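You operate a simulated robot arm through the tools that you are given. There is no shell and no other tool.

You are at the controls of a simulated robot arm. One attempt, no reset.

## Task
Dry the orange and the cream model car under the warming lamp.
Fine: one burst over each; leave the lamp standing while it glows; back on its cork mat at the end.

The check looks at the end state, three seconds after you hand in, the way a careful person would. Anything else that was tipped, shoved, dropped, spilled or broken makes it a failure.

## Robot
A 7-joint arm with a two-finger gripper, fixed in place. Base frame: the origin is at the foot of the arm, x ahead of it, y to its left, z up; the work surface is at about z = 816. Readings come in mm, rad, newtons and seconds.
With the tool pointing down near the work surface it reaches from about 100 to 420 mm from the base axis. Its first joint turns from -2.496 to 2.496 rad. Payload 1.47 kg.
The TCP is the grasp point between the finger pads, 16 mm short of the fingertips. In the tool frame z runs along the fingers and y along their closing line. The gripper opens to 87 mm. The gripper's body begins 55 mm behind the TCP.
Orientation is told as [roll, pitch, yaw] about the base's x, y, z axes, in that order, counted from this pose: with the fingers straight down and closing along the base's y, the tool's x points along the base's -x, its y along +y and its z along -z.

## Interface
- The arm moves only by the tool move_arm. Its arguments are lists of equal length, an entry for each row: "dp": the shift along the tool's x, y, z in mm, a list of three; "dr": the turn, a rotation vector about the tool's x, y, z in rad, a list of three. In form: {"dp": [[dx, dy, dz], ...], "dr": [[rx, ry, rz], ...]}. A call has 1 to 20 rows; each row shifts and turns the commanded pose from where the row before left it, along the tool's axes as they then stand. "hand" is the opening, from 0 (shut) to 1 (fully open), set as the call begins (left out, the last holds). Rows are played at 5 a second. More than 50 mm and 0.15 rad between two rows, or a gripper value outside its range, and nothing of the call is played. A pose out of reach is approached as far as the arm can. The call stops where the force on the tool passes 40 N (or 10 N more than at its start, if that is more) or the arm is blocked; 0.2 s more then pass. The fingers move at their own pace (about 45 mm/s each) and stop on an object; they squeeze with about 28 N. The grip force told is the motor's: it shows also when the fingers shut on nothing. Time passes only in rows, and 0.2 s behind the last, so rows that do not move let the fingers close. The reply holds the time, the measured pose of the TCP, the force on the tool along the base axes, the opening and the grip force, in the units named above and with some noise, with the torque about the TCP (base axes, N m) and any sound that the robot's microphone picked up.
- Cameras (640 x 400 px; columns grow to the right, rows downward): "scene" is fixed at [49.3, -498.7, 1535.1]; the picture's right is [0.31, -0.95, 0.00], its down [-0.76, -0.25, -0.60] and it looks along [0.57, 0.19, -0.80] (base axes); focal length 320 px, centre (320, 200). "wrist" rides on the gripper at [73, 12, -90] in the tool frame; the picture's right is [-0.16, 0.99, 0.00], its down [-0.72, -0.12, -0.68] and it looks along [-0.67, -0.11, 0.73] (tool axes); focal length 247 px, centre (320, 200). There is no depth. A picture from a camera that has moved, and an enlarged one, comes with that camera's place and axes in the base frame and with its lens.
- get_image(camera): a new picture of that camera. It takes no simulated time.
- move_column(by): slides the trunk up (or, below 0, down) by that many mm; the arm rides with it, the base frame stays. It gives what a move gives, with no picture.
- enlarge(camera, box): a new picture of the part [left, top, right, bottom] of that camera's present view, enlarged. It takes no simulated time.
- close_job(): hands the job in; it is judged then, once.

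Places have to be worked out from the pictures, the camera data and where the tool is seen. Open the gripper and draw the arm clear of the work before you hand the job in, unless the task says otherwise.

The tools are called after ">>>" as a command line: name --argument value ..., lists and objects as JSON in quotes. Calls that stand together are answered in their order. move_arm: Moves the arm, as the interface text tells. Its arguments: {"type":"object","properties":{"dp":{"type":"array"},"dr":{"type":"array"},"hand":{"type":"number"}},"required":["dp","dr"]} The other tools are called the same way: move_column (by) slides the trunk up or down; get_image (camera) takes a picture; enlarge (camera, box) takes an enlarged picture of a part of a camera's view; close_job () hands the job in.

At the start:

```text
t: 0.0
ee_pos: [412.5, -225.7, 1168.5]
ee_rot: [0.001, 0.0, -0.001]
force: [0.4, -0.1, 0.5]
ft_torque: [0.02, 0.03, -0.01]
grip_width: 87.2
gripper_force: 0.0
trunk travel left (down, up): [-1027.0, 213.0]
```

scene: 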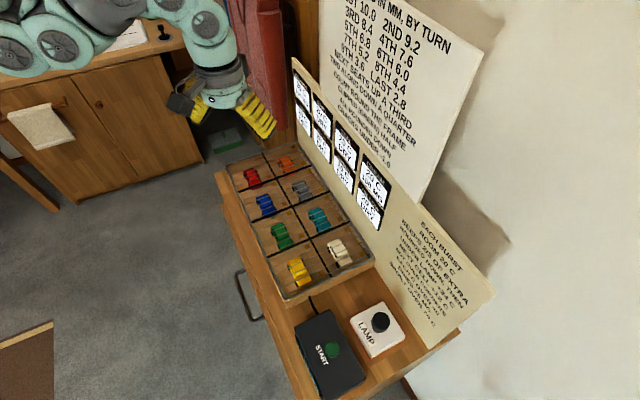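
wrist: 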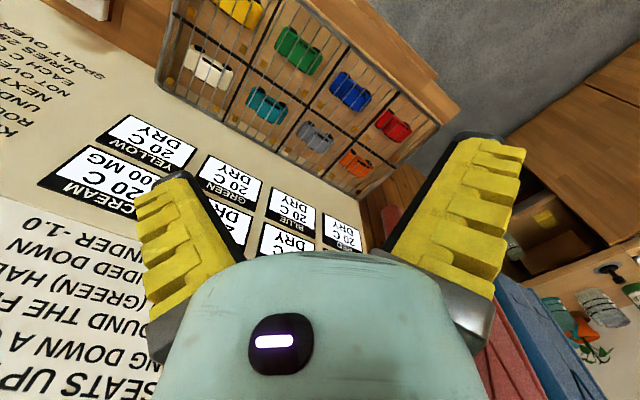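

I see a rack of eight model cars in cells with info cards behind, a sign with turn numbers, a start box and a lamp on a mat. First I enlarge the signs and the cards to read them.

>>> enlarge --camera "scene" --box '[320, 0, 490, 200]'

>>> enlarge --camera "scene" --box '[280, 60, 400, 240]'

>>> enlarge --camera "scene" --box '[370, 200, 500, 340]'

>>> enlarge --camera "scene" --box '[280, 280, 440, 400]'

>>> enlarge --camera "scene" --box '[210, 130, 390, 310]'

>>> enlarge --camera "wrist" --box '[0, 0, 320, 400]'

```text
2.00 times, centred on (405, 100) of scene
camera zoom: at [49.3, -498.7, 1535.1], right [0.31, -0.95, 0.0], down [-0.76, -0.25, -0.6], along [0.57, 0.19, -0.8], focal length 640 px, centre (150, 400)
```

zoom: 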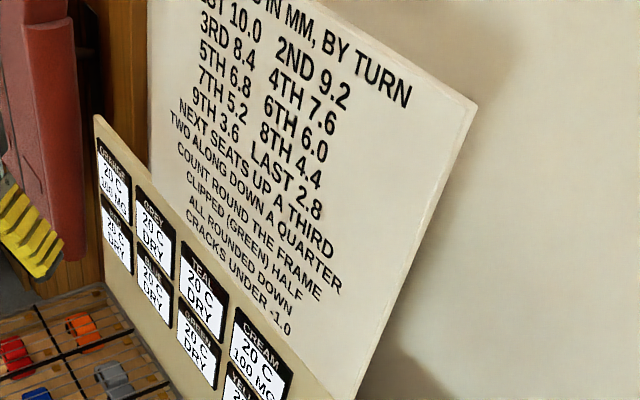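

```text
2.22 times, centred on (340, 150) of scene
camera zoom: at [49.3, -498.7, 1535.1], right [0.31, -0.95, 0.0], down [-0.76, -0.25, -0.6], along [0.57, 0.19, -0.8], focal length 711 px, centre (276, 311)
```

zoom: 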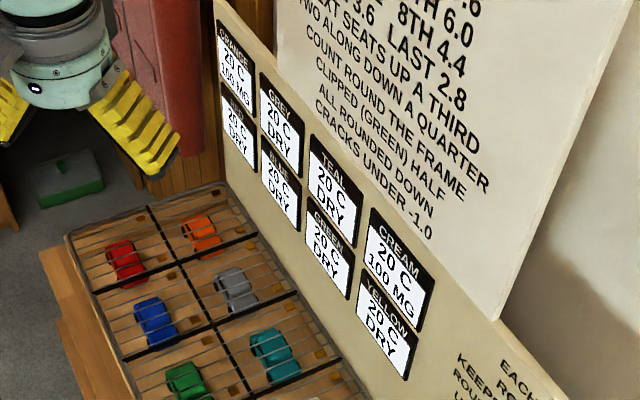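

```text
2.86 times, centred on (435, 270) of scene
camera zoom: at [49.3, -498.7, 1535.1], right [0.31, -0.95, 0.0], down [-0.76, -0.25, -0.6], along [0.57, 0.19, -0.8], focal length 914 px, centre (-9, 0)
```

zoom: 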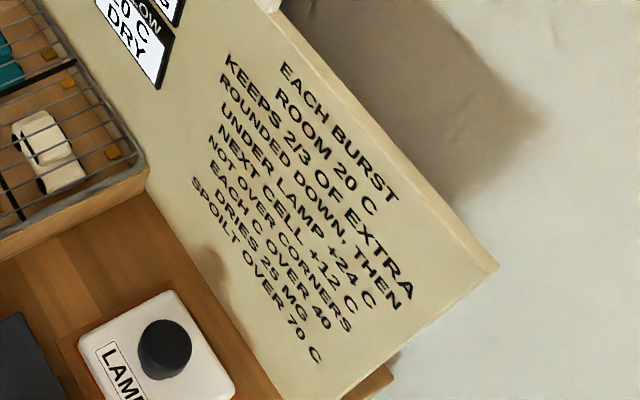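

```text
3.33 times, centred on (360, 340) of scene
camera zoom: at [49.3, -498.7, 1535.1], right [0.31, -0.95, 0.0], down [-0.76, -0.25, -0.6], along [0.57, 0.19, -0.8], focal length 1066 px, centre (187, -267)
```

zoom: 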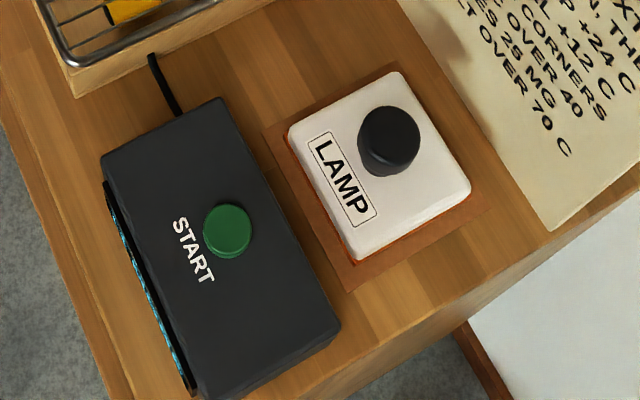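

```text
2.22 times, centred on (300, 220) of scene
camera zoom: at [49.3, -498.7, 1535.1], right [0.31, -0.95, 0.0], down [-0.76, -0.25, -0.6], along [0.57, 0.19, -0.8], focal length 711 px, centre (364, 156)
```

zoom: 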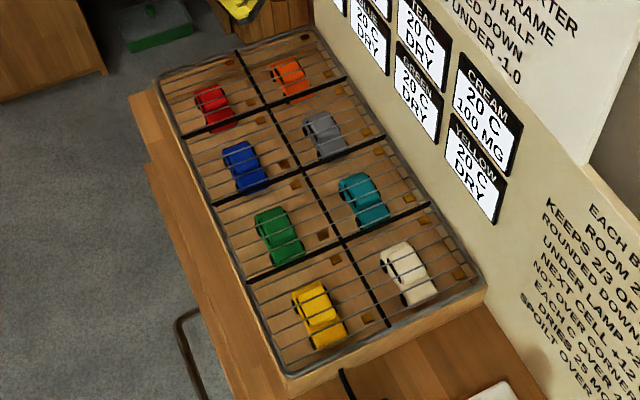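

```text
1.00 times, centred on (160, 200) of wrist (not enlarged: the box is as wide or as high as the picture)
camera zoom: at [340.4, -214.5, 1259.7], right [0.16, 0.99, 0.0], down [0.72, -0.12, 0.68], along [0.67, -0.11, -0.73], focal length 247 px, centre (480, 200)
```

zoom: 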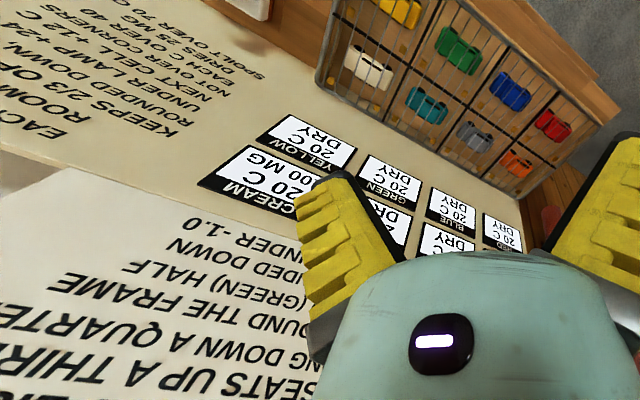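

The lower sign says one burst gives +24 °C under the lamp, so 44 °C, which dries 100 mg. One burst each is therefore enough for orange and cream, and the other sign is about something unrelated. The table runs at about 45° to the base axes: lamp near (266,-552), orange cell near (660,-188), cream near (424,-431). I turn the tool to yaw -45° first.

>>> move_arm --dp '[[0, 0, 0], [0, 0, 0], [0, 0, 0], [0, 0, 0], [0, 0, 0], [0, 0, 0]]' --dr '[[0, 0, 0.131], [0, 0, 0.131], [0, 0, 0.131], [0, 0, 0.131], [0, 0, 0.131], [0, 0, 0.13]]'

>>> get_image --camera "wrist"

>>> get_image --camera "scene"

```text
t: 1.4
ee_pos: [413.6, -227.3, 1169.3]
ee_rot: [0.001, 0.002, -0.788]
force: [-0.5, 0.1, -0.2]
ft_torque: [0.03, -0.02, 0.0]
grip_width: 86.9
gripper_force: 0.0
trunk travel left (down, up): [-1027.0, 213.0]
```

```text
taken
camera wrist: at [370.2, -166.5, 1259.8], right [0.81, 0.58, 0.0], down [0.43, -0.59, 0.68], along [0.4, -0.55, -0.73], focal length 247 px, centre (320, 200)
```

wrist: 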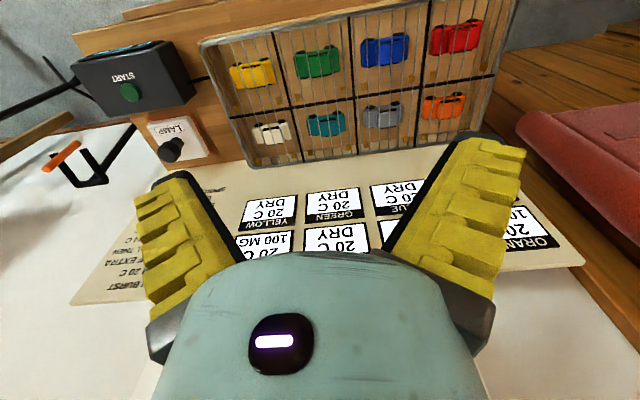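

```text
taken
```

scene: 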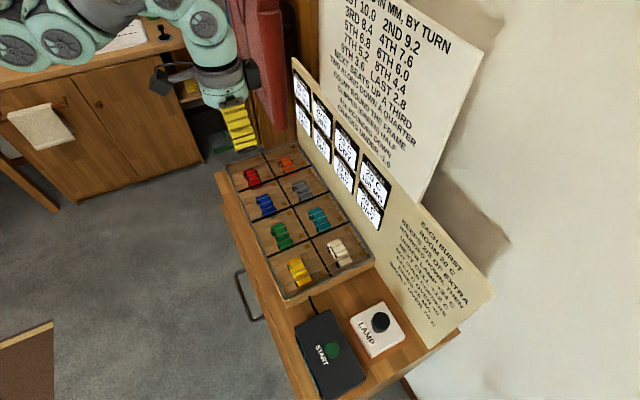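

The wrist view confirms the layout, with the card board standing behind the rack up to about z≈1110. Lowering the trunk should extend my reach near the table, so I lower it 150 mm with the TCP free above the rack.

>>> move_column --by -150

>>> get_image --camera "wrist"

>>> get_image --camera "scene"

```text
t: 3.1
ee_pos: [413.5, -225.4, 1020.2]
ee_rot: [0.0, 0.0, -0.786]
force: [0.4, -0.2, -0.2]
ft_torque: [-0.04, -0.03, -0.01]
grip_width: 86.9
gripper_force: 0.0
trunk travel left (down, up): [-877.0, 363.0]
```

```text
taken
camera wrist: at [370.2, -166.5, 1109.9], right [0.81, 0.59, 0.0], down [0.43, -0.59, 0.68], along [0.4, -0.55, -0.73], focal length 247 px, centre (320, 200)
```

wrist: 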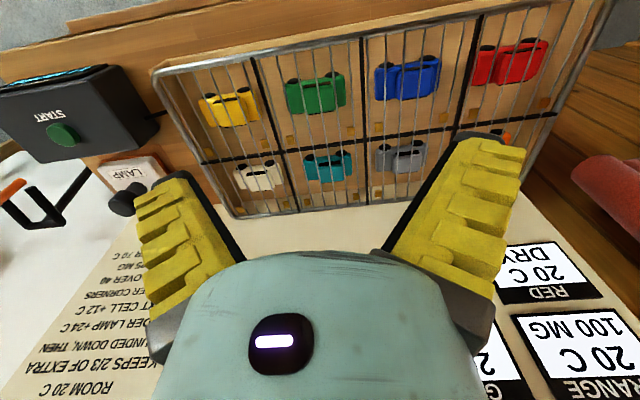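

```text
taken
```

scene: 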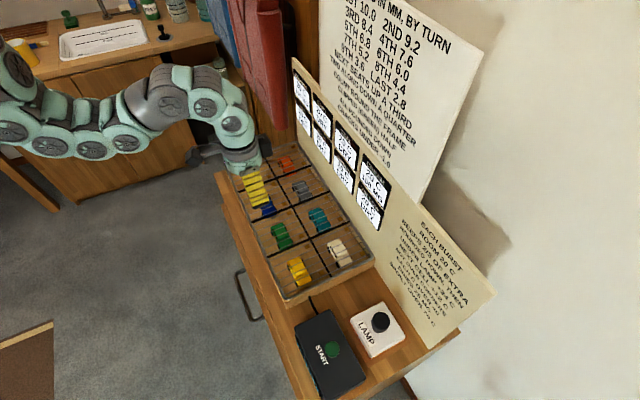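

The arm is now visible and well stretched, with the TCP at z=1020 above the rack. I test the outward reach by going 100 mm toward the board (tool -x) in small steps, well above the grill.

>>> move_arm --dp '[[-20, 0, 0], [-20, 0, 0], [-20, 0, 0], [-20, 0, 0], [-20, 0, 0]]' --dr '[[0, 0, 0], [0, 0, 0], [0, 0, 0], [0, 0, 0], [0, 0, 0]]'

>>> get_image --camera "wrist"

>>> get_image --camera "scene"

```text
t: 4.3
ee_pos: [483.1, -295.7, 1018.0]
ee_rot: [0.001, 0.004, -0.787]
force: [0.9, 0.2, -0.2]
ft_torque: [-0.02, 0.02, -0.03]
grip_width: 87.0
gripper_force: 0.2
trunk travel left (down, up): [-877.0, 363.0]
```

```text
taken
camera wrist: at [440.1, -236.5, 1109.9], right [0.81, 0.59, 0.0], down [0.43, -0.6, 0.68], along [0.4, -0.55, -0.73], focal length 247 px, centre (320, 200)
```

wrist: 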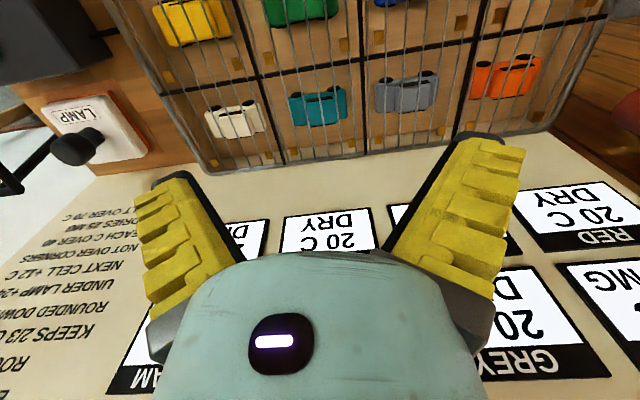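

```text
taken
```

scene: 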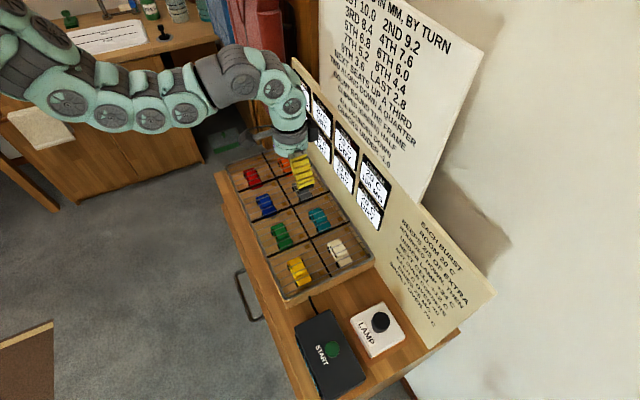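

The reach is fine: distance 566 mm at z=1018. I zoom in for accurate positions of the rack rim, the grill and the lamp.

>>> enlarge --camera "wrist" --box '[0, 60, 300, 250]'

>>> enlarge --camera "wrist" --box '[380, 0, 640, 170]'

>>> enlarge --camera "scene" --box '[310, 210, 420, 280]'

>>> enlarge --camera "scene" --box '[340, 290, 420, 370]'

>>> enlarge --camera "scene" --box '[250, 90, 350, 170]'

```text
2.11 times, centred on (150, 155) of wrist
camera zoom: at [440.1, -236.5, 1109.9], right [0.81, 0.59, 0.0], down [0.43, -0.6, 0.68], along [0.4, -0.55, -0.73], focal length 520 px, centre (678, 295)
```

zoom: 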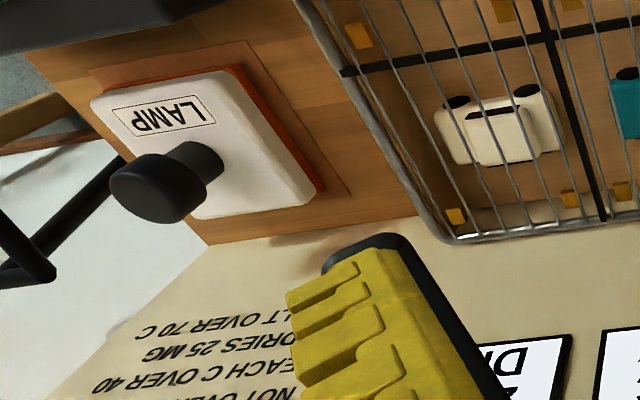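

```text
2.35 times, centred on (510, 85) of wrist
camera zoom: at [440.1, -236.5, 1109.9], right [0.81, 0.59, 0.0], down [0.43, -0.6, 0.68], along [0.4, -0.55, -0.73], focal length 581 px, centre (-127, 471)
```

zoom: 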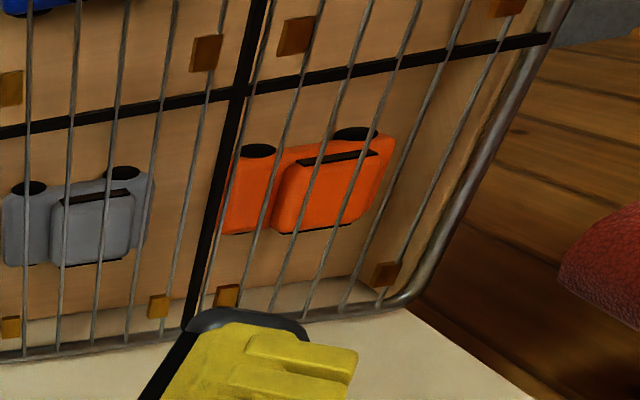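

```text
5.71 times, centred on (365, 245) of scene
camera zoom: at [49.3, -498.7, 1535.1], right [0.31, -0.95, 0.0], down [-0.76, -0.25, -0.6], along [0.57, 0.19, -0.8], focal length 1828 px, centre (63, -57)
```

zoom: 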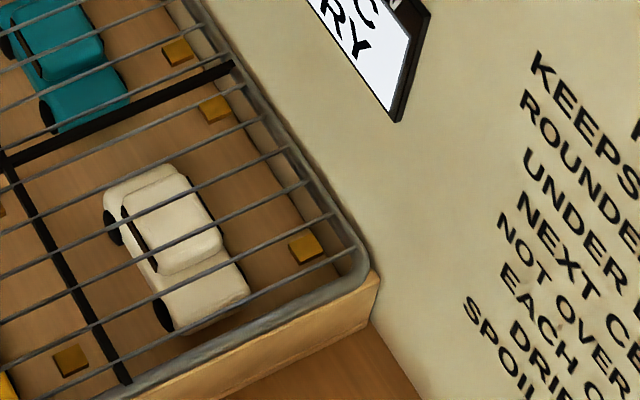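

```text
5.00 times, centred on (380, 330) of scene
camera zoom: at [49.3, -498.7, 1535.1], right [0.31, -0.95, 0.0], down [-0.76, -0.25, -0.6], along [0.57, 0.19, -0.8], focal length 1599 px, centre (20, -450)
```

zoom: 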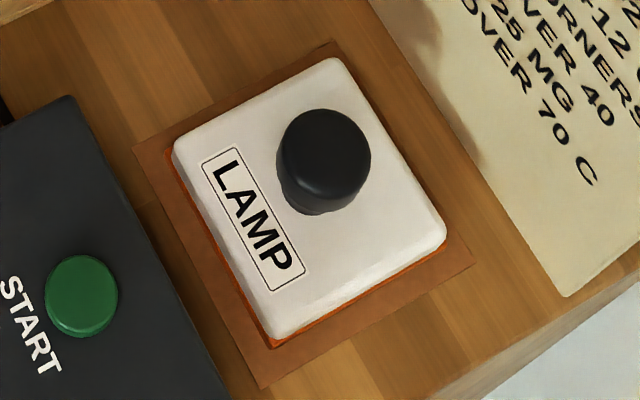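

```text
5.00 times, centred on (300, 130) of scene
camera zoom: at [49.3, -498.7, 1535.1], right [0.31, -0.95, 0.0], down [-0.76, -0.25, -0.6], along [0.57, 0.19, -0.8], focal length 1599 px, centre (420, 550)
```

zoom: 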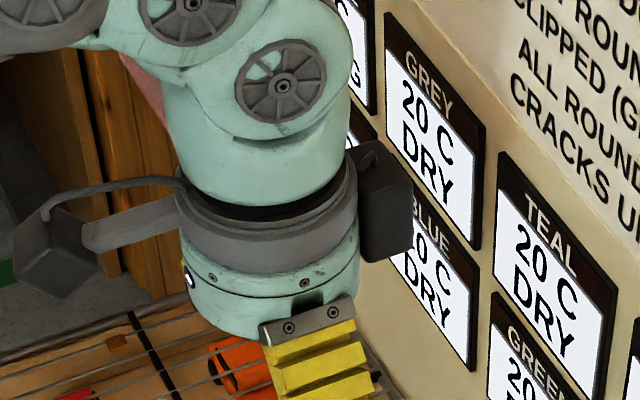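

The wrist carries a black box on its wall side, about 50 mm off the axis, so clearance to the cards will matter and I may tilt the tool. I now go over toward the lamp at z≈1018, staying back from the board, to get a close look at its knob.

>>> move_arm --dp '[[5, -23.7, 0], [5, -23.7, 0], [5, -23.7, 0], [5, -23.7, 0], [5, -23.7, 0], [5, -23.7, 0], [5, -23.7, 0], [5, -23.7, 0], [5, -23.7, 0], [5, -23.7, 0], [5, -23.7, 0], [5, -23.7, 0], [5, -23.7, 0], [5, -23.7, 0]]' --dr '[[0, 0, 0], [0, 0, 0], [0, 0, 0], [0, 0, 0], [0, 0, 0], [0, 0, 0], [0, 0, 0], [0, 0, 0], [0, 0, 0], [0, 0, 0], [0, 0, 0], [0, 0, 0], [0, 0, 0], [0, 0, 0]]'

>>> get_image --camera "wrist"

>>> get_image --camera "scene"

```text
t: 7.3
ee_pos: [230.7, -446.2, 1026.4]
ee_rot: [0.001, 0.002, -0.784]
force: [0.6, 0.5, 0.1]
ft_torque: [-0.01, 0.0, 0.0]
grip_width: 86.9
gripper_force: 0.1
out of reach, approached as far as the arm can: row 12, 13, 14
trunk travel left (down, up): [-877.0, 363.0]
```

```text
taken
camera wrist: at [187.3, -386.3, 1117.5], right [0.81, 0.59, 0.0], down [0.43, -0.59, 0.68], along [0.4, -0.55, -0.73], focal length 247 px, centre (320, 200)
```

wrist: 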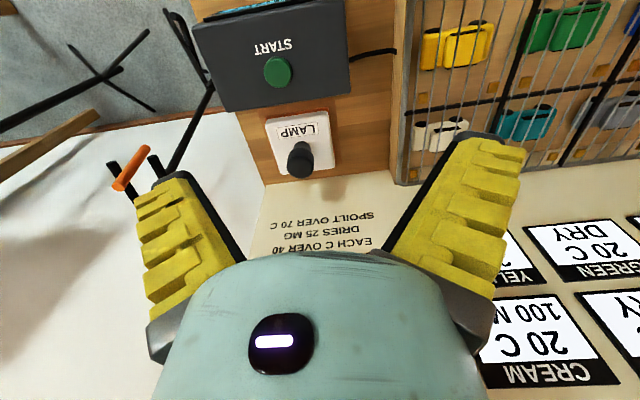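

```text
taken
```

scene: 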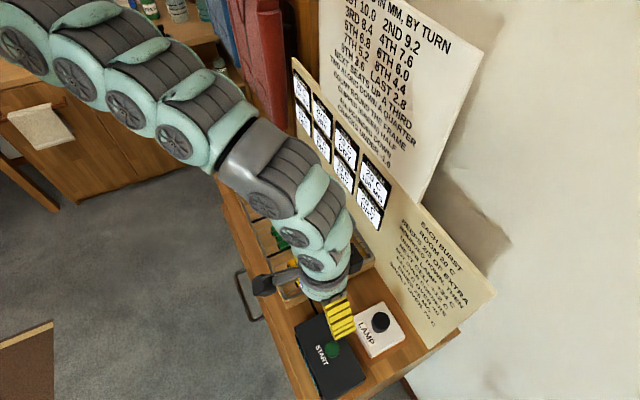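

The arm could not follow the last rows, so it is near a limit at this trunk height. While here, I enlarge the view of the lamp and the START box.

>>> enlarge --camera "wrist" --box '[180, 0, 420, 200]'

>>> enlarge --camera "wrist" --box '[250, 100, 350, 190]'

>>> enlarge --camera "wrist" --box '[80, 0, 280, 200]'

```text
2.00 times, centred on (300, 100) of wrist
camera zoom: at [187.3, -386.3, 1117.5], right [0.81, 0.59, 0.0], down [0.43, -0.59, 0.68], along [0.4, -0.55, -0.73], focal length 494 px, centre (360, 400)
```

zoom: 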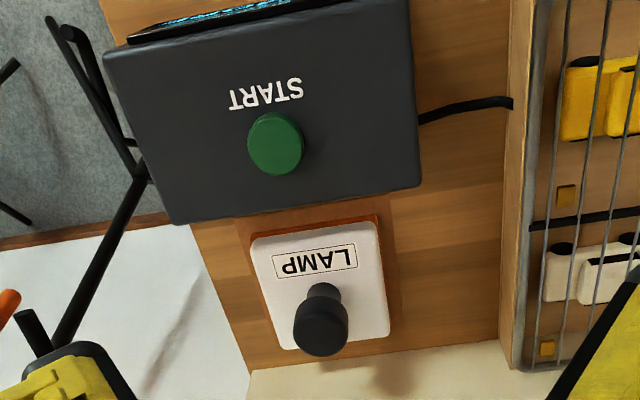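

```text
4.44 times, centred on (300, 145) of wrist
camera zoom: at [187.3, -386.3, 1117.5], right [0.81, 0.59, 0.0], down [0.43, -0.59, 0.68], along [0.4, -0.55, -0.73], focal length 1098 px, centre (409, 444)
```

zoom: 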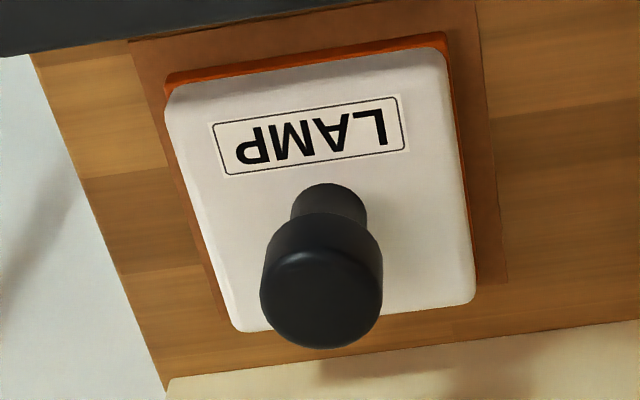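

```text
2.00 times, centred on (180, 100) of wrist
camera zoom: at [187.3, -386.3, 1117.5], right [0.81, 0.59, 0.0], down [0.43, -0.59, 0.68], along [0.4, -0.55, -0.73], focal length 494 px, centre (600, 400)
```

zoom: 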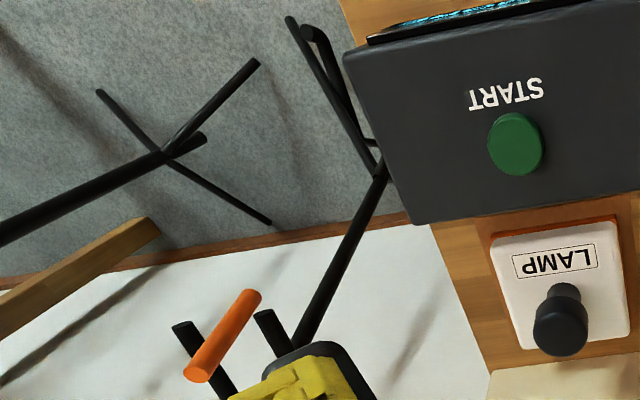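

The knob is a cap (about 37 mm) on a thinner stem. My triangulated heights come out a bit low, so I zoom on the gripper in the scene view to check the scene camera calibration against the known TCP.

>>> enlarge --camera "scene" --box '[280, 250, 400, 370]'

>>> enlarge --camera "wrist" --box '[120, 140, 280, 260]'

```text
3.33 times, centred on (340, 310) of scene
camera zoom: at [49.3, -498.7, 1535.1], right [0.31, -0.95, 0.0], down [-0.76, -0.25, -0.6], along [0.57, 0.19, -0.8], focal length 1066 px, centre (253, -167)
```

zoom: 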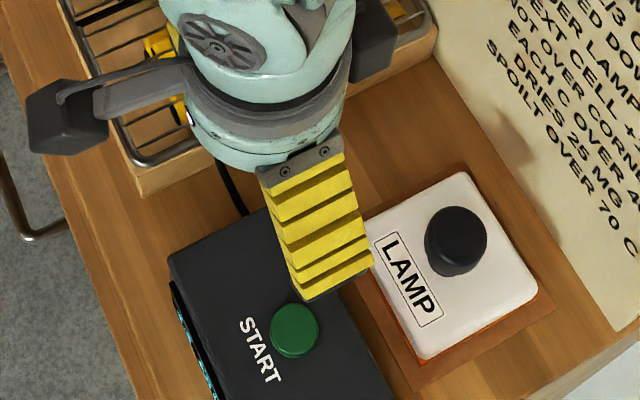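

```text
3.33 times, centred on (200, 200) of wrist
camera zoom: at [187.3, -386.3, 1117.5], right [0.81, 0.59, 0.0], down [0.43, -0.59, 0.68], along [0.4, -0.55, -0.73], focal length 823 px, centre (720, 200)
```

zoom: 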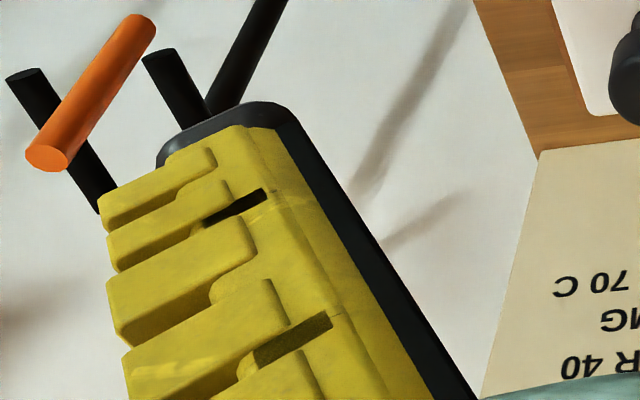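

Rechecking with the two wrist views, the grill rim comes out at z≈816, the table at about 775, the START button top at about 822 and the knob cap top at about 850. The fingers also look splayed when open, so I close the gripper to about 37 mm in free air to see how the pads stand.

>>> move_arm --dp '[[0, 0, 0], [0, 0, 0], [0, 0, 0], [0, 0, 0], [0, 0, 0]]' --dr '[[0, 0, 0], [0, 0, 0], [0, 0, 0], [0, 0, 0], [0, 0, 0]]' --hand 0.42

>>> get_image --camera "wrist"

>>> enlarge --camera "scene" --box '[280, 250, 400, 370]'

```text
t: 8.6
ee_pos: [231.4, -446.3, 1027.7]
ee_rot: [0.002, 0.001, -0.786]
force: [0.5, -0.5, -1.2]
ft_torque: [-0.02, 0.02, 0.0]
grip_width: 42.4
gripper_force: 3.8
trunk travel left (down, up): [-877.0, 363.0]
```

```text
taken
camera wrist: at [187.7, -386.7, 1117.7], right [0.81, 0.59, 0.0], down [0.43, -0.59, 0.68], along [0.4, -0.55, -0.73], focal length 247 px, centre (320, 200)
```

wrist: 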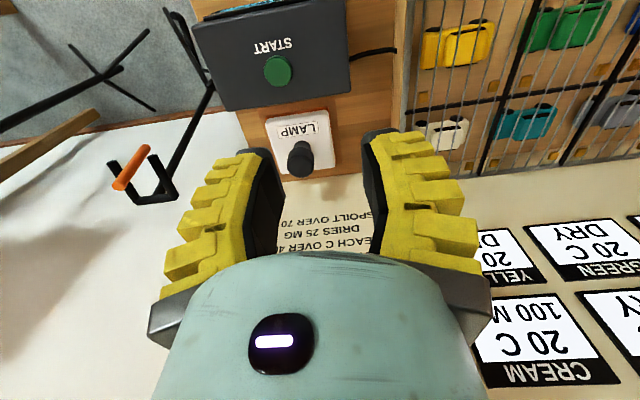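

```text
3.33 times, centred on (340, 310) of scene
camera zoom: at [49.3, -498.7, 1535.1], right [0.31, -0.95, 0.0], down [-0.76, -0.25, -0.6], along [0.57, 0.19, -0.8], focal length 1066 px, centre (253, -167)
```

zoom: 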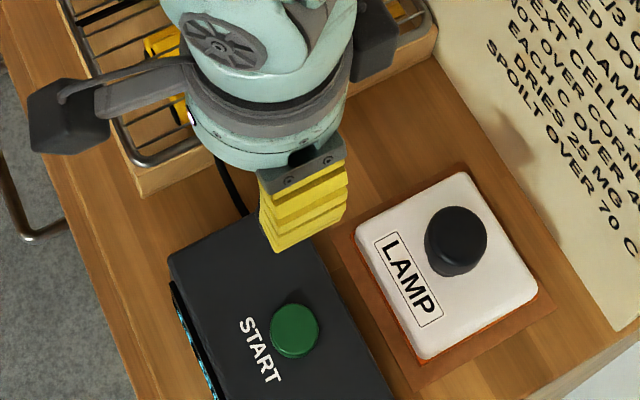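

At 42 mm the fingers stand nearly parallel, so gripping the 37 mm cap from above will work. To gain reach here I raise the TCP with the arm and then lower the trunk, keeping the tool high above the START box.

>>> move_arm --dp '[[0, 0, -20], [0, 0, -20], [0, 0, -20], [0, 0, -20]]' --dr '[[0, 0, 0], [0, 0, 0], [0, 0, 0], [0, 0, 0]]'

>>> move_column --by -120

>>> get_image --camera "scene"

```text
t: 9.6
ee_pos: [231.2, -446.2, 1107.6]
ee_rot: [-0.002, -0.002, -0.786]
force: [0.6, 0.3, 0.0]
ft_torque: [-0.02, -0.04, 0.0]
grip_width: 42.5
gripper_force: 4.2
trunk travel left (down, up): [-877.0, 363.0]
```

```text
t: 11.1
ee_pos: [231.6, -445.6, 987.2]
ee_rot: [-0.001, 0.0, -0.786]
force: [-0.1, 0.4, 0.1]
ft_torque: [0.0, 0.02, 0.01]
grip_width: 42.5
gripper_force: 4.2
trunk travel left (down, up): [-757.0, 483.0]
```

```text
taken
```

scene: 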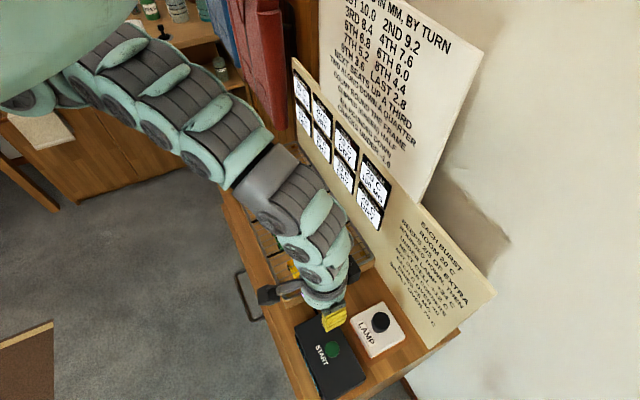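

Now the TCP is at z=987 with the trunk 270 mm lower than at the start. I try moving out toward the lamp, with the fingers still well above the knob, to test the reach.

>>> move_arm --dp '[[-18, -8, 0], [-18, -8, 0], [-18, -8, 0], [-18, -8, 0], [-18, -8, 0], [-18, -8, 0]]' --dr '[[0, 0, 0], [0, 0, 0], [0, 0, 0], [0, 0, 0], [0, 0, 0], [0, 0, 0]]'

>>> get_image --camera "scene"

>>> get_image --camera "wrist"

```text
t: 12.4
ee_pos: [257.1, -486.5, 990.7]
ee_rot: [-0.001, -0.002, -0.787]
force: [-0.3, 0.1, 0.4]
ft_torque: [-0.01, 0.0, 0.0]
grip_width: 42.3
gripper_force: 4.1
out of reach, approached as far as the arm can: row 3, 4, 5, 6
trunk travel left (down, up): [-757.0, 483.0]
```

```text
taken
```

scene: 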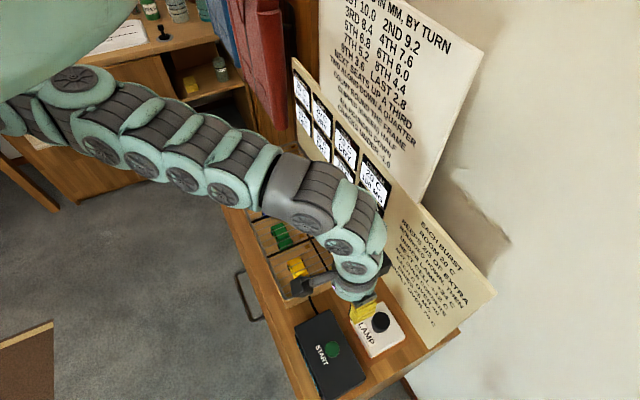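

```text
taken
camera wrist: at [213.5, -427.8, 1081.2], right [0.81, 0.59, 0.0], down [0.43, -0.59, 0.68], along [0.4, -0.55, -0.73], focal length 247 px, centre (320, 200)
```

wrist: 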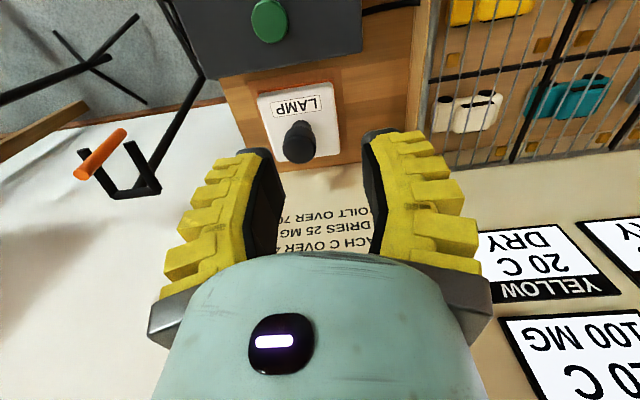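

At this trunk height the limit is about 550 mm from the base axis, and lowering the trunk clearly helps. I raise the tool by 80 mm again and lower the trunk by another 120 mm.

>>> move_arm --dp '[[0, 0, -20], [0, 0, -20], [0, 0, -20], [0, 0, -20]]' --dr '[[0, 0, 0], [0, 0, 0], [0, 0, 0], [0, 0, 0]]'

>>> move_column --by -120

>>> get_image --camera "scene"

```text
t: 13.4
ee_pos: [256.6, -486.2, 1071.2]
ee_rot: [0.003, 0.0, -0.783]
force: [-0.6, -0.3, 0.5]
ft_torque: [-0.04, -0.04, -0.02]
grip_width: 42.3
gripper_force: 4.2
trunk travel left (down, up): [-757.0, 483.0]
```

```text
t: 14.9
ee_pos: [256.7, -487.6, 951.6]
ee_rot: [0.001, 0.001, -0.785]
force: [0.4, -0.1, -0.8]
ft_torque: [0.0, 0.0, -0.02]
grip_width: 42.8
gripper_force: 4.1
trunk travel left (down, up): [-637.0, 603.0]
```

```text
taken
```

scene: 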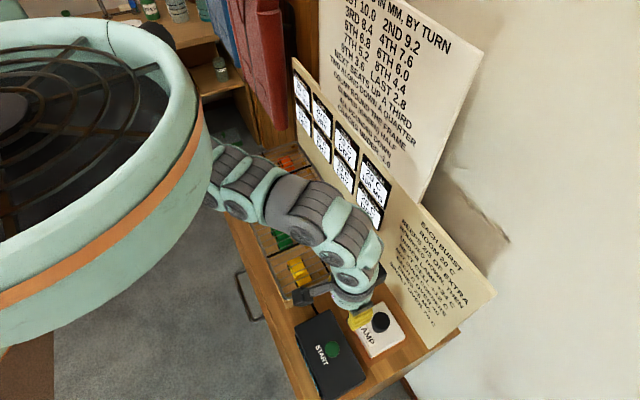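

The robot's round head now shows in the scene camera, but the bench stays visible. I now tilt the tool by 0.3 rad, wrist toward the robot, for card clearance and reach. Then I try moving outward toward the lamp at z≈951.

>>> move_arm --dp '[[0, 0, 0], [0, 0, 0], [0, 0, 0], [-11.5, -8, 3.5], [-11.5, -8, 3.5], [-11.5, -8, 3.5]]' --dr '[[0, -0.1, 0], [0, -0.1, 0], [0, -0.1, 0], [0, 0, 0], [0, 0, 0], [0, 0, 0]]'

>>> get_image --camera "scene"

>>> get_image --camera "wrist"

```text
t: 16.4
ee_pos: [263.8, -528.0, 952.3]
ee_rot: [0.001, -0.3, -0.787]
force: [-0.2, 0.6, -0.5]
ft_torque: [0.05, -0.02, 0.02]
grip_width: 42.4
gripper_force: 3.9
trunk travel left (down, up): [-637.0, 603.0]
```

```text
taken
```

scene: 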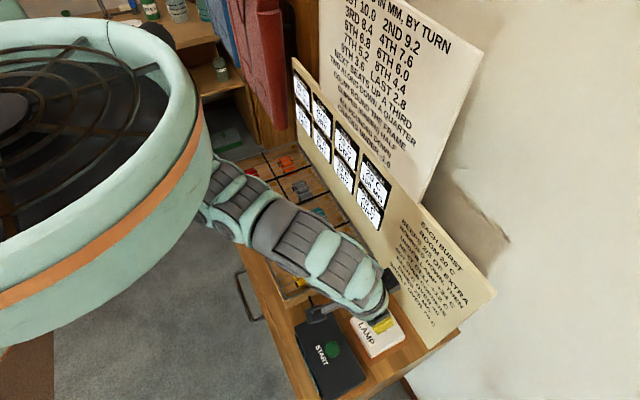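

```text
taken
camera wrist: at [204.3, -453.4, 1016.9], right [0.81, 0.59, 0.05], down [0.26, -0.43, 0.86], along [0.53, -0.68, -0.5], focal length 247 px, centre (320, 200)
```

wrist: 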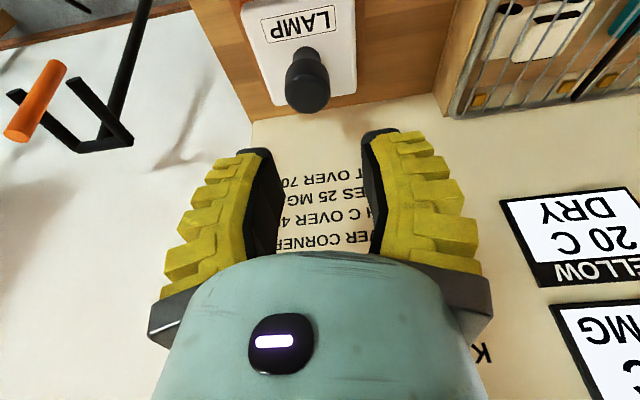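

The arm follows well now: TCP at n≈560, m≈-187 (n outward, m along the bench), z=952. I enlarge the knob to refine its place before opening and approaching.

>>> enlarge --camera "wrist" --box '[230, 0, 390, 130]'

>>> enlarge --camera "scene" --box '[340, 270, 440, 370]'

```text
3.08 times, centred on (310, 65) of wrist
camera zoom: at [204.3, -453.4, 1016.9], right [0.81, 0.59, 0.05], down [0.26, -0.43, 0.86], along [0.53, -0.68, -0.5], focal length 760 px, centre (351, 615)
```

zoom: 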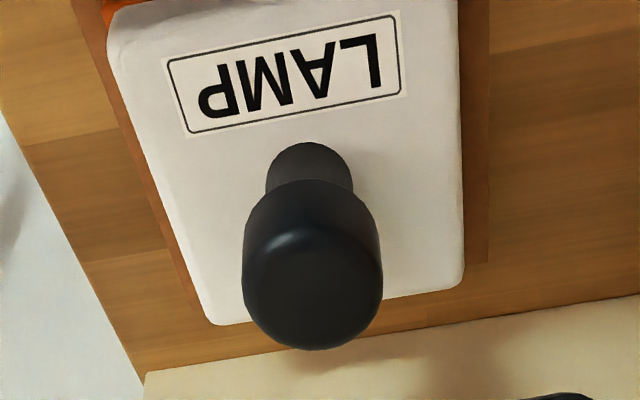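

```text
4.00 times, centred on (390, 320) of scene
camera zoom: at [49.3, -498.7, 1535.1], right [0.31, -0.95, 0.0], down [-0.76, -0.25, -0.6], along [0.57, 0.19, -0.8], focal length 1279 px, centre (40, -280)
```

zoom: 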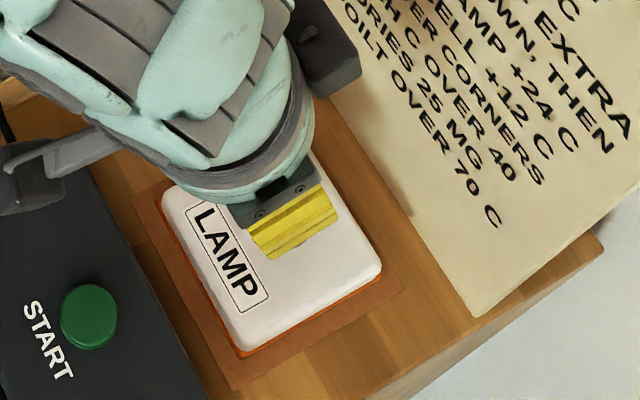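

The refined knob axis is n≈590, m≈-197, with the cap between z≈829 and 850 and about 36 mm wide. I open the gripper to about 70 mm and move directly above the knob at z≈952.

>>> move_arm --dp '[[-10, -3.5, 3], [-9.4, -3.5, 2.9], [-9.3, -3.2, 3], [0, 0, 0]]' --dr '[[0, 0, 0], [0, 0, 0], [0, 0, 0], [0, 0, 0]]' --hand 0.8

>>> get_image --camera "wrist"

>>> get_image --camera "scene"

```text
t: 17.4
ee_pos: [274.0, -548.4, 951.5]
ee_rot: [-0.002, -0.301, -0.787]
force: [0.4, 0.0, 0.2]
ft_torque: [0.03, 0.01, -0.02]
grip_width: 73.2
gripper_force: 2.4
out of reach, approached as far as the arm can: row 3
trunk travel left (down, up): [-637.0, 603.0]
```

```text
taken
camera wrist: at [214.4, -472.3, 1017.0], right [0.81, 0.59, 0.05], down [0.27, -0.43, 0.86], along [0.53, -0.68, -0.5], focal length 247 px, centre (320, 200)
```

wrist: 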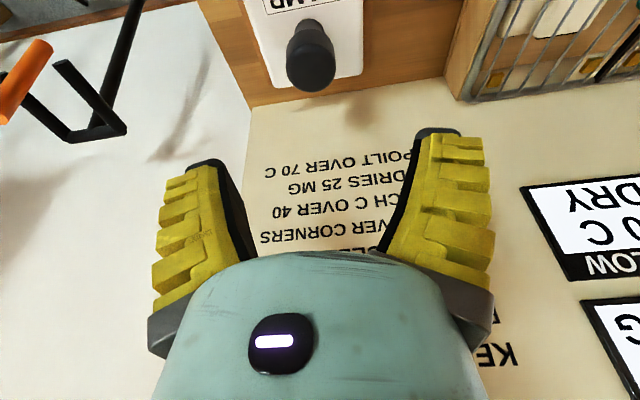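

```text
taken
```

scene: 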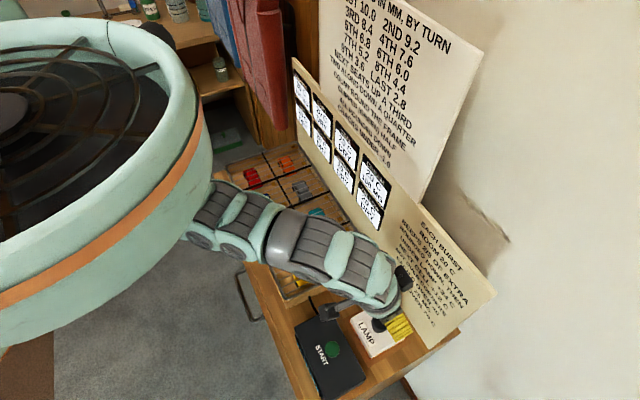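

The tool is about 8 mm short of the knob axis at the reach limit, so I raise it 80 mm and lower the trunk another 120 mm.

>>> move_arm --dp '[[-5.9, 0, -19.1], [-5.9, 0, -19.1], [-5.9, 0, -19.1], [-5.9, 0, -19.1]]' --dr '[[0, 0, 0], [0, 0, 0], [0, 0, 0], [0, 0, 0]]'

>>> move_column --by -120

>>> get_image --camera "scene"

>>> get_image --camera "wrist"

```text
t: 18.4
ee_pos: [273.5, -547.1, 1031.7]
ee_rot: [0.003, -0.301, -0.785]
force: [0.2, 0.3, 0.5]
ft_torque: [0.06, 0.01, 0.04]
grip_width: 73.1
gripper_force: 2.8
trunk travel left (down, up): [-637.0, 603.0]
```

```text
t: 19.9
ee_pos: [273.8, -545.9, 911.8]
ee_rot: [-0.001, -0.3, -0.786]
force: [0.5, 0.0, -0.4]
ft_torque: [-0.01, -0.02, 0.01]
grip_width: 73.1
gripper_force: 2.2
trunk travel left (down, up): [-517.0, 723.0]
```

```text
taken
```

scene: 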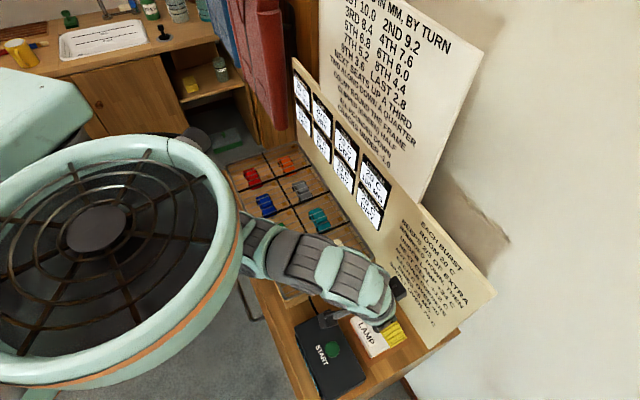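

```text
taken
camera wrist: at [213.7, -471.3, 976.5], right [0.8, 0.59, 0.05], down [0.26, -0.43, 0.86], along [0.53, -0.68, -0.5], focal length 247 px, centre (320, 200)
```

wrist: 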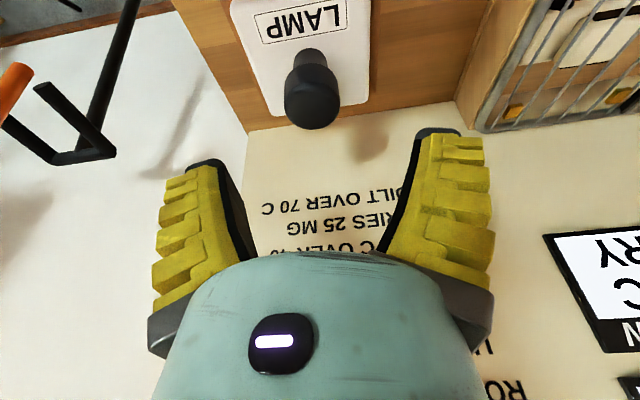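

At z=912 the fingers are still above the cap. I move the remaining 10 mm out and 5 mm along m to centre on the knob, before descending.

>>> move_arm --dp '[[-5, -2.3, 1.5], [-5, -2.3, 1.6], [0, 0, 0]]' --dr '[[0, 0, 0], [0, 0, 0], [0, 0, 0]]'

>>> get_image --camera "wrist"

>>> enlarge --camera "scene" --box '[330, 270, 450, 370]'

```text
t: 20.6
ee_pos: [273.9, -551.4, 910.7]
ee_rot: [0.002, -0.3, -0.785]
force: [-0.4, 0.5, -0.7]
ft_torque: [0.02, 0.02, 0.03]
grip_width: 73.1
gripper_force: 2.4
out of reach, approached as far as the arm can: row 2
trunk travel left (down, up): [-517.0, 723.0]
```

```text
taken
camera wrist: at [215.1, -475.7, 976.5], right [0.81, 0.59, 0.05], down [0.27, -0.43, 0.86], along [0.53, -0.68, -0.5], focal length 247 px, centre (320, 200)
```

wrist: 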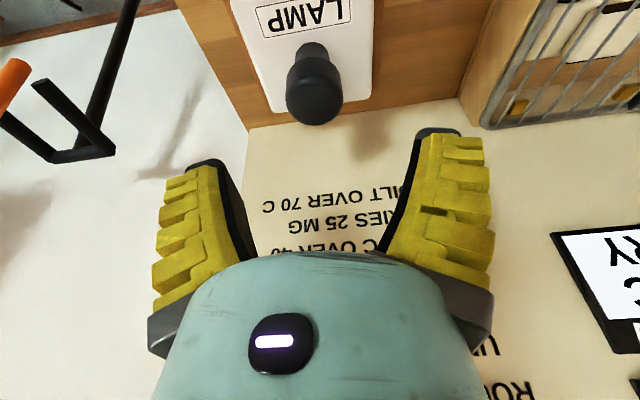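

```text
4.00 times, centred on (390, 320) of scene
camera zoom: at [49.3, -498.7, 1535.1], right [0.31, -0.95, 0.0], down [-0.76, -0.25, -0.6], along [0.57, 0.19, -0.8], focal length 1279 px, centre (40, -280)
```

zoom: 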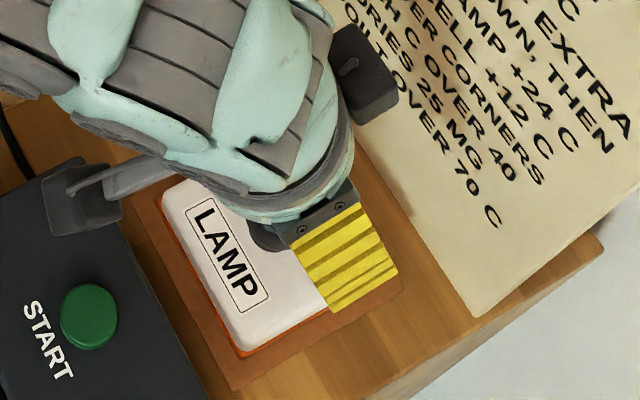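

At the limit the TCP stands at n≈583.6, m≈-196, about 6 mm short of the axis, which is acceptable. Before grasping I check that the far cell (orange) can be reached, so I raise the tool, pull back a bit and travel along the bench well above the rack.

>>> move_arm --dp '[[-5.9, 0, -19.1], [-5.9, 0, -19.1], [-5.9, 0, -19.1], [14.3, 10, -4.5], [14.3, 20, -4.5]]' --dr '[[0, 0, 0], [0, 0, 0], [0, 0, 0], [0, 0, 0], [0, 0, 0]]'

>>> move_arm --dp '[[0, 26, 0], [0, 26, 0], [0, 26, 0], [0, 26, 0], [0, 26, 0], [0, 26, 0], [0, 26, 0], [0, 26, 0], [0, 26, 0], [0, 26, 0], [0, 26, 0], [0, 26, 0], [0, 26, 0], [0, 26, 0], [0, 26, 0], [0, 26, 0], [0, 26, 0], [0, 26, 0], [0, 26, 0], [0, 21, 0]]' --dr '[[0, 0, 0], [0, 0, 0], [0, 0, 0], [0, 0, 0], [0, 0, 0], [0, 0, 0], [0, 0, 0], [0, 0, 0], [0, 0, 0], [0, 0, 0], [0, 0, 0], [0, 0, 0], [0, 0, 0], [0, 0, 0], [0, 0, 0], [0, 0, 0], [0, 0, 0], [0, 0, 0], [0, 0, 0], [0, 0, 0]]'

>>> get_image --camera "scene"

>>> get_image --camera "wrist"

```text
t: 21.9
ee_pos: [265.8, -500.2, 967.0]
ee_rot: [-0.002, -0.298, -0.792]
force: [-1.4, 0.7, -0.1]
ft_torque: [-0.03, -0.07, -0.02]
grip_width: 73.0
gripper_force: 2.8
out of reach, approached as far as the arm can: row 3
trunk travel left (down, up): [-517.0, 723.0]
```

```text
t: 26.1
ee_pos: [297.1, -478.1, 968.5]
ee_rot: [0.001, -0.299, -0.784]
force: [0.2, 0.7, -0.4]
ft_torque: [-0.04, 0.01, 0.02]
grip_width: 73.2
gripper_force: 2.2
out of reach, approached as far as the arm can: row 2, 3, 4, 5, 6, 7, 8, 9, 10, 11, 12, 13, 14, 15, 16, 17, 18, 19, 20
trunk travel left (down, up): [-517.0, 723.0]
```

```text
taken
```

scene: 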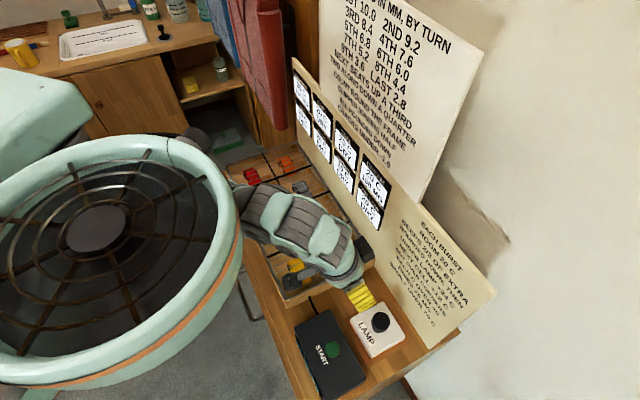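

```text
taken
camera wrist: at [237.6, -402.2, 1033.2], right [0.8, 0.59, 0.05], down [0.26, -0.43, 0.86], along [0.53, -0.68, -0.5], focal length 247 px, centre (320, 200)
```

wrist: 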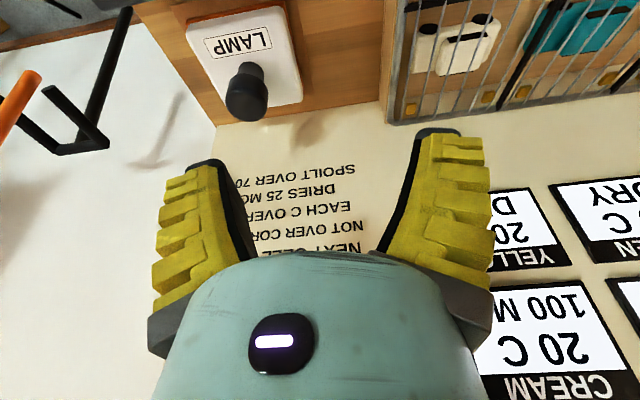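

Moving along the bench got blocked here although the distance shrinks, so this is a joint limit from the trunk being low relative to the tool. I pull back a little, raise the trunk 150 mm, bring the tool down again and retry toward the orange cell.

>>> move_arm --dp '[[9.5, 0, -3], [9.5, 0, -3], [9.5, 0, -3]]' --dr '[[0, 0, 0], [0, 0, 0], [0, 0, 0]]'

>>> move_column --by 150

>>> move_arm --dp '[[5.9, 0, 19.1], [5.9, 0, 19.1], [5.9, 0, 19.1], [5.9, 0, 19.1], [5.9, 0, 19.1]]' --dr '[[0, 0, 0], [0, 0, 0], [0, 0, 0], [0, 0, 0], [0, 0, 0]]'

```text
t: 26.9
ee_pos: [296.9, -477.0, 968.4]
ee_rot: [-0.001, -0.3, -0.785]
force: [-0.2, -0.5, 0.1]
ft_torque: [-0.03, -0.02, 0.01]
grip_width: 73.4
gripper_force: 1.8
out of reach, approached as far as the arm can: row 1, 2, 3
trunk travel left (down, up): [-517.0, 723.0]
```

```text
t: 28.6
ee_pos: [298.2, -476.6, 1118.0]
ee_rot: [0.0, -0.3, -0.786]
force: [0.5, -0.5, 0.5]
ft_torque: [-0.01, 0.01, 0.02]
grip_width: 73.1
gripper_force: 2.6
trunk travel left (down, up): [-667.0, 573.0]
```

```text
t: 29.8
ee_pos: [296.3, -479.4, 1018.9]
ee_rot: [0.0, -0.301, -0.787]
force: [0.0, 0.0, -0.8]
ft_torque: [0.01, 0.02, 0.0]
grip_width: 73.0
gripper_force: 2.2
trunk travel left (down, up): [-667.0, 573.0]
```

That worked: trunk at -360, TCP at z=1019, n≈548, m≈-130. I retry travelling along the bench toward orange, well above the rack.

>>> move_arm --dp '[[0, 25, 0], [0, 25, 0], [0, 25, 0], [0, 25, 0], [0, 25, 0], [0, 25, 0]]' --dr '[[0, 0, 0], [0, 0, 0], [0, 0, 0], [0, 0, 0], [0, 0, 0], [0, 0, 0]]'

>>> get_image --camera "scene"

```text
t: 31.2
ee_pos: [401.1, -372.6, 1015.9]
ee_rot: [0.001, -0.299, -0.788]
force: [-0.4, -0.4, 0.3]
ft_torque: [0.02, 0.02, -0.02]
grip_width: 73.2
gripper_force: 1.9
trunk travel left (down, up): [-667.0, 573.0]
```

```text
taken
```

scene: 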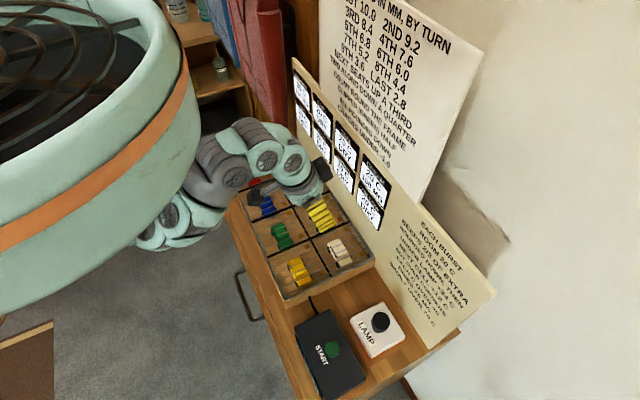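

The motion works now and the arm is at m≈20. I continue to m≈348 above the orange cell's line.

>>> move_arm --dp '[[0, 25, 0], [0, 25, 0], [0, 25, 0], [0, 25, 0], [0, 25, 0], [0, 25, 0], [0, 25, 0], [0, 25, 0], [0, 25, 0], [0, 25, 0], [0, 25, 0], [0, 25, 0], [0, 28, 0]]' --dr '[[0, 0, 0], [0, 0, 0], [0, 0, 0], [0, 0, 0], [0, 0, 0], [0, 0, 0], [0, 0, 0], [0, 0, 0], [0, 0, 0], [0, 0, 0], [0, 0, 0], [0, 0, 0], [0, 0, 0]]'

>>> get_image --camera "scene"

>>> get_image --camera "wrist"

```text
t: 34.0
ee_pos: [637.4, -141.7, 1011.2]
ee_rot: [0.002, -0.302, -0.784]
force: [0.1, -1.5, 0.2]
ft_torque: [0.02, 0.02, 0.03]
grip_width: 73.1
gripper_force: 2.9
out of reach, approached as far as the arm can: row 11, 12
trunk travel left (down, up): [-667.0, 573.0]
```

```text
taken
```

scene: 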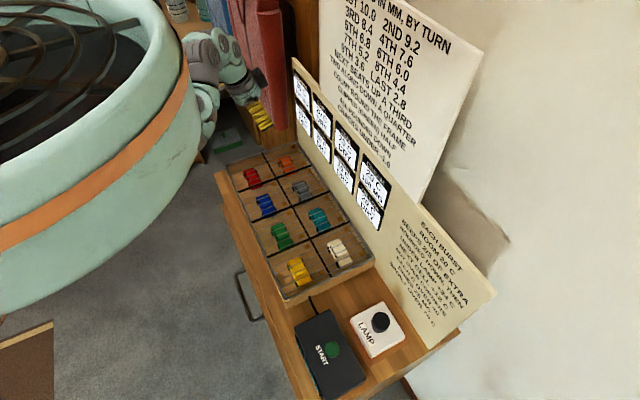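

```text
taken
camera wrist: at [577.2, -66.3, 1075.1], right [0.81, 0.59, 0.05], down [0.26, -0.43, 0.86], along [0.53, -0.68, -0.5], focal length 247 px, centre (320, 200)
```

wrist: 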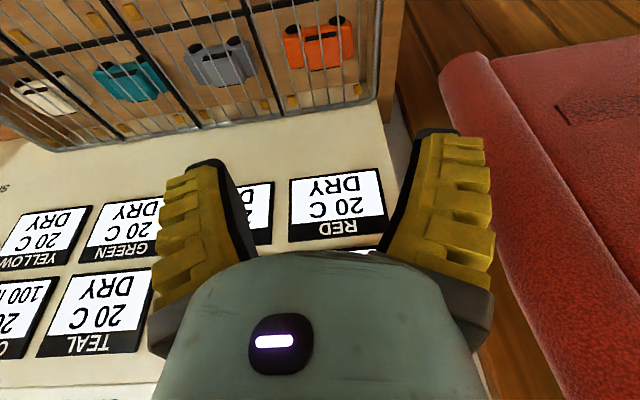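

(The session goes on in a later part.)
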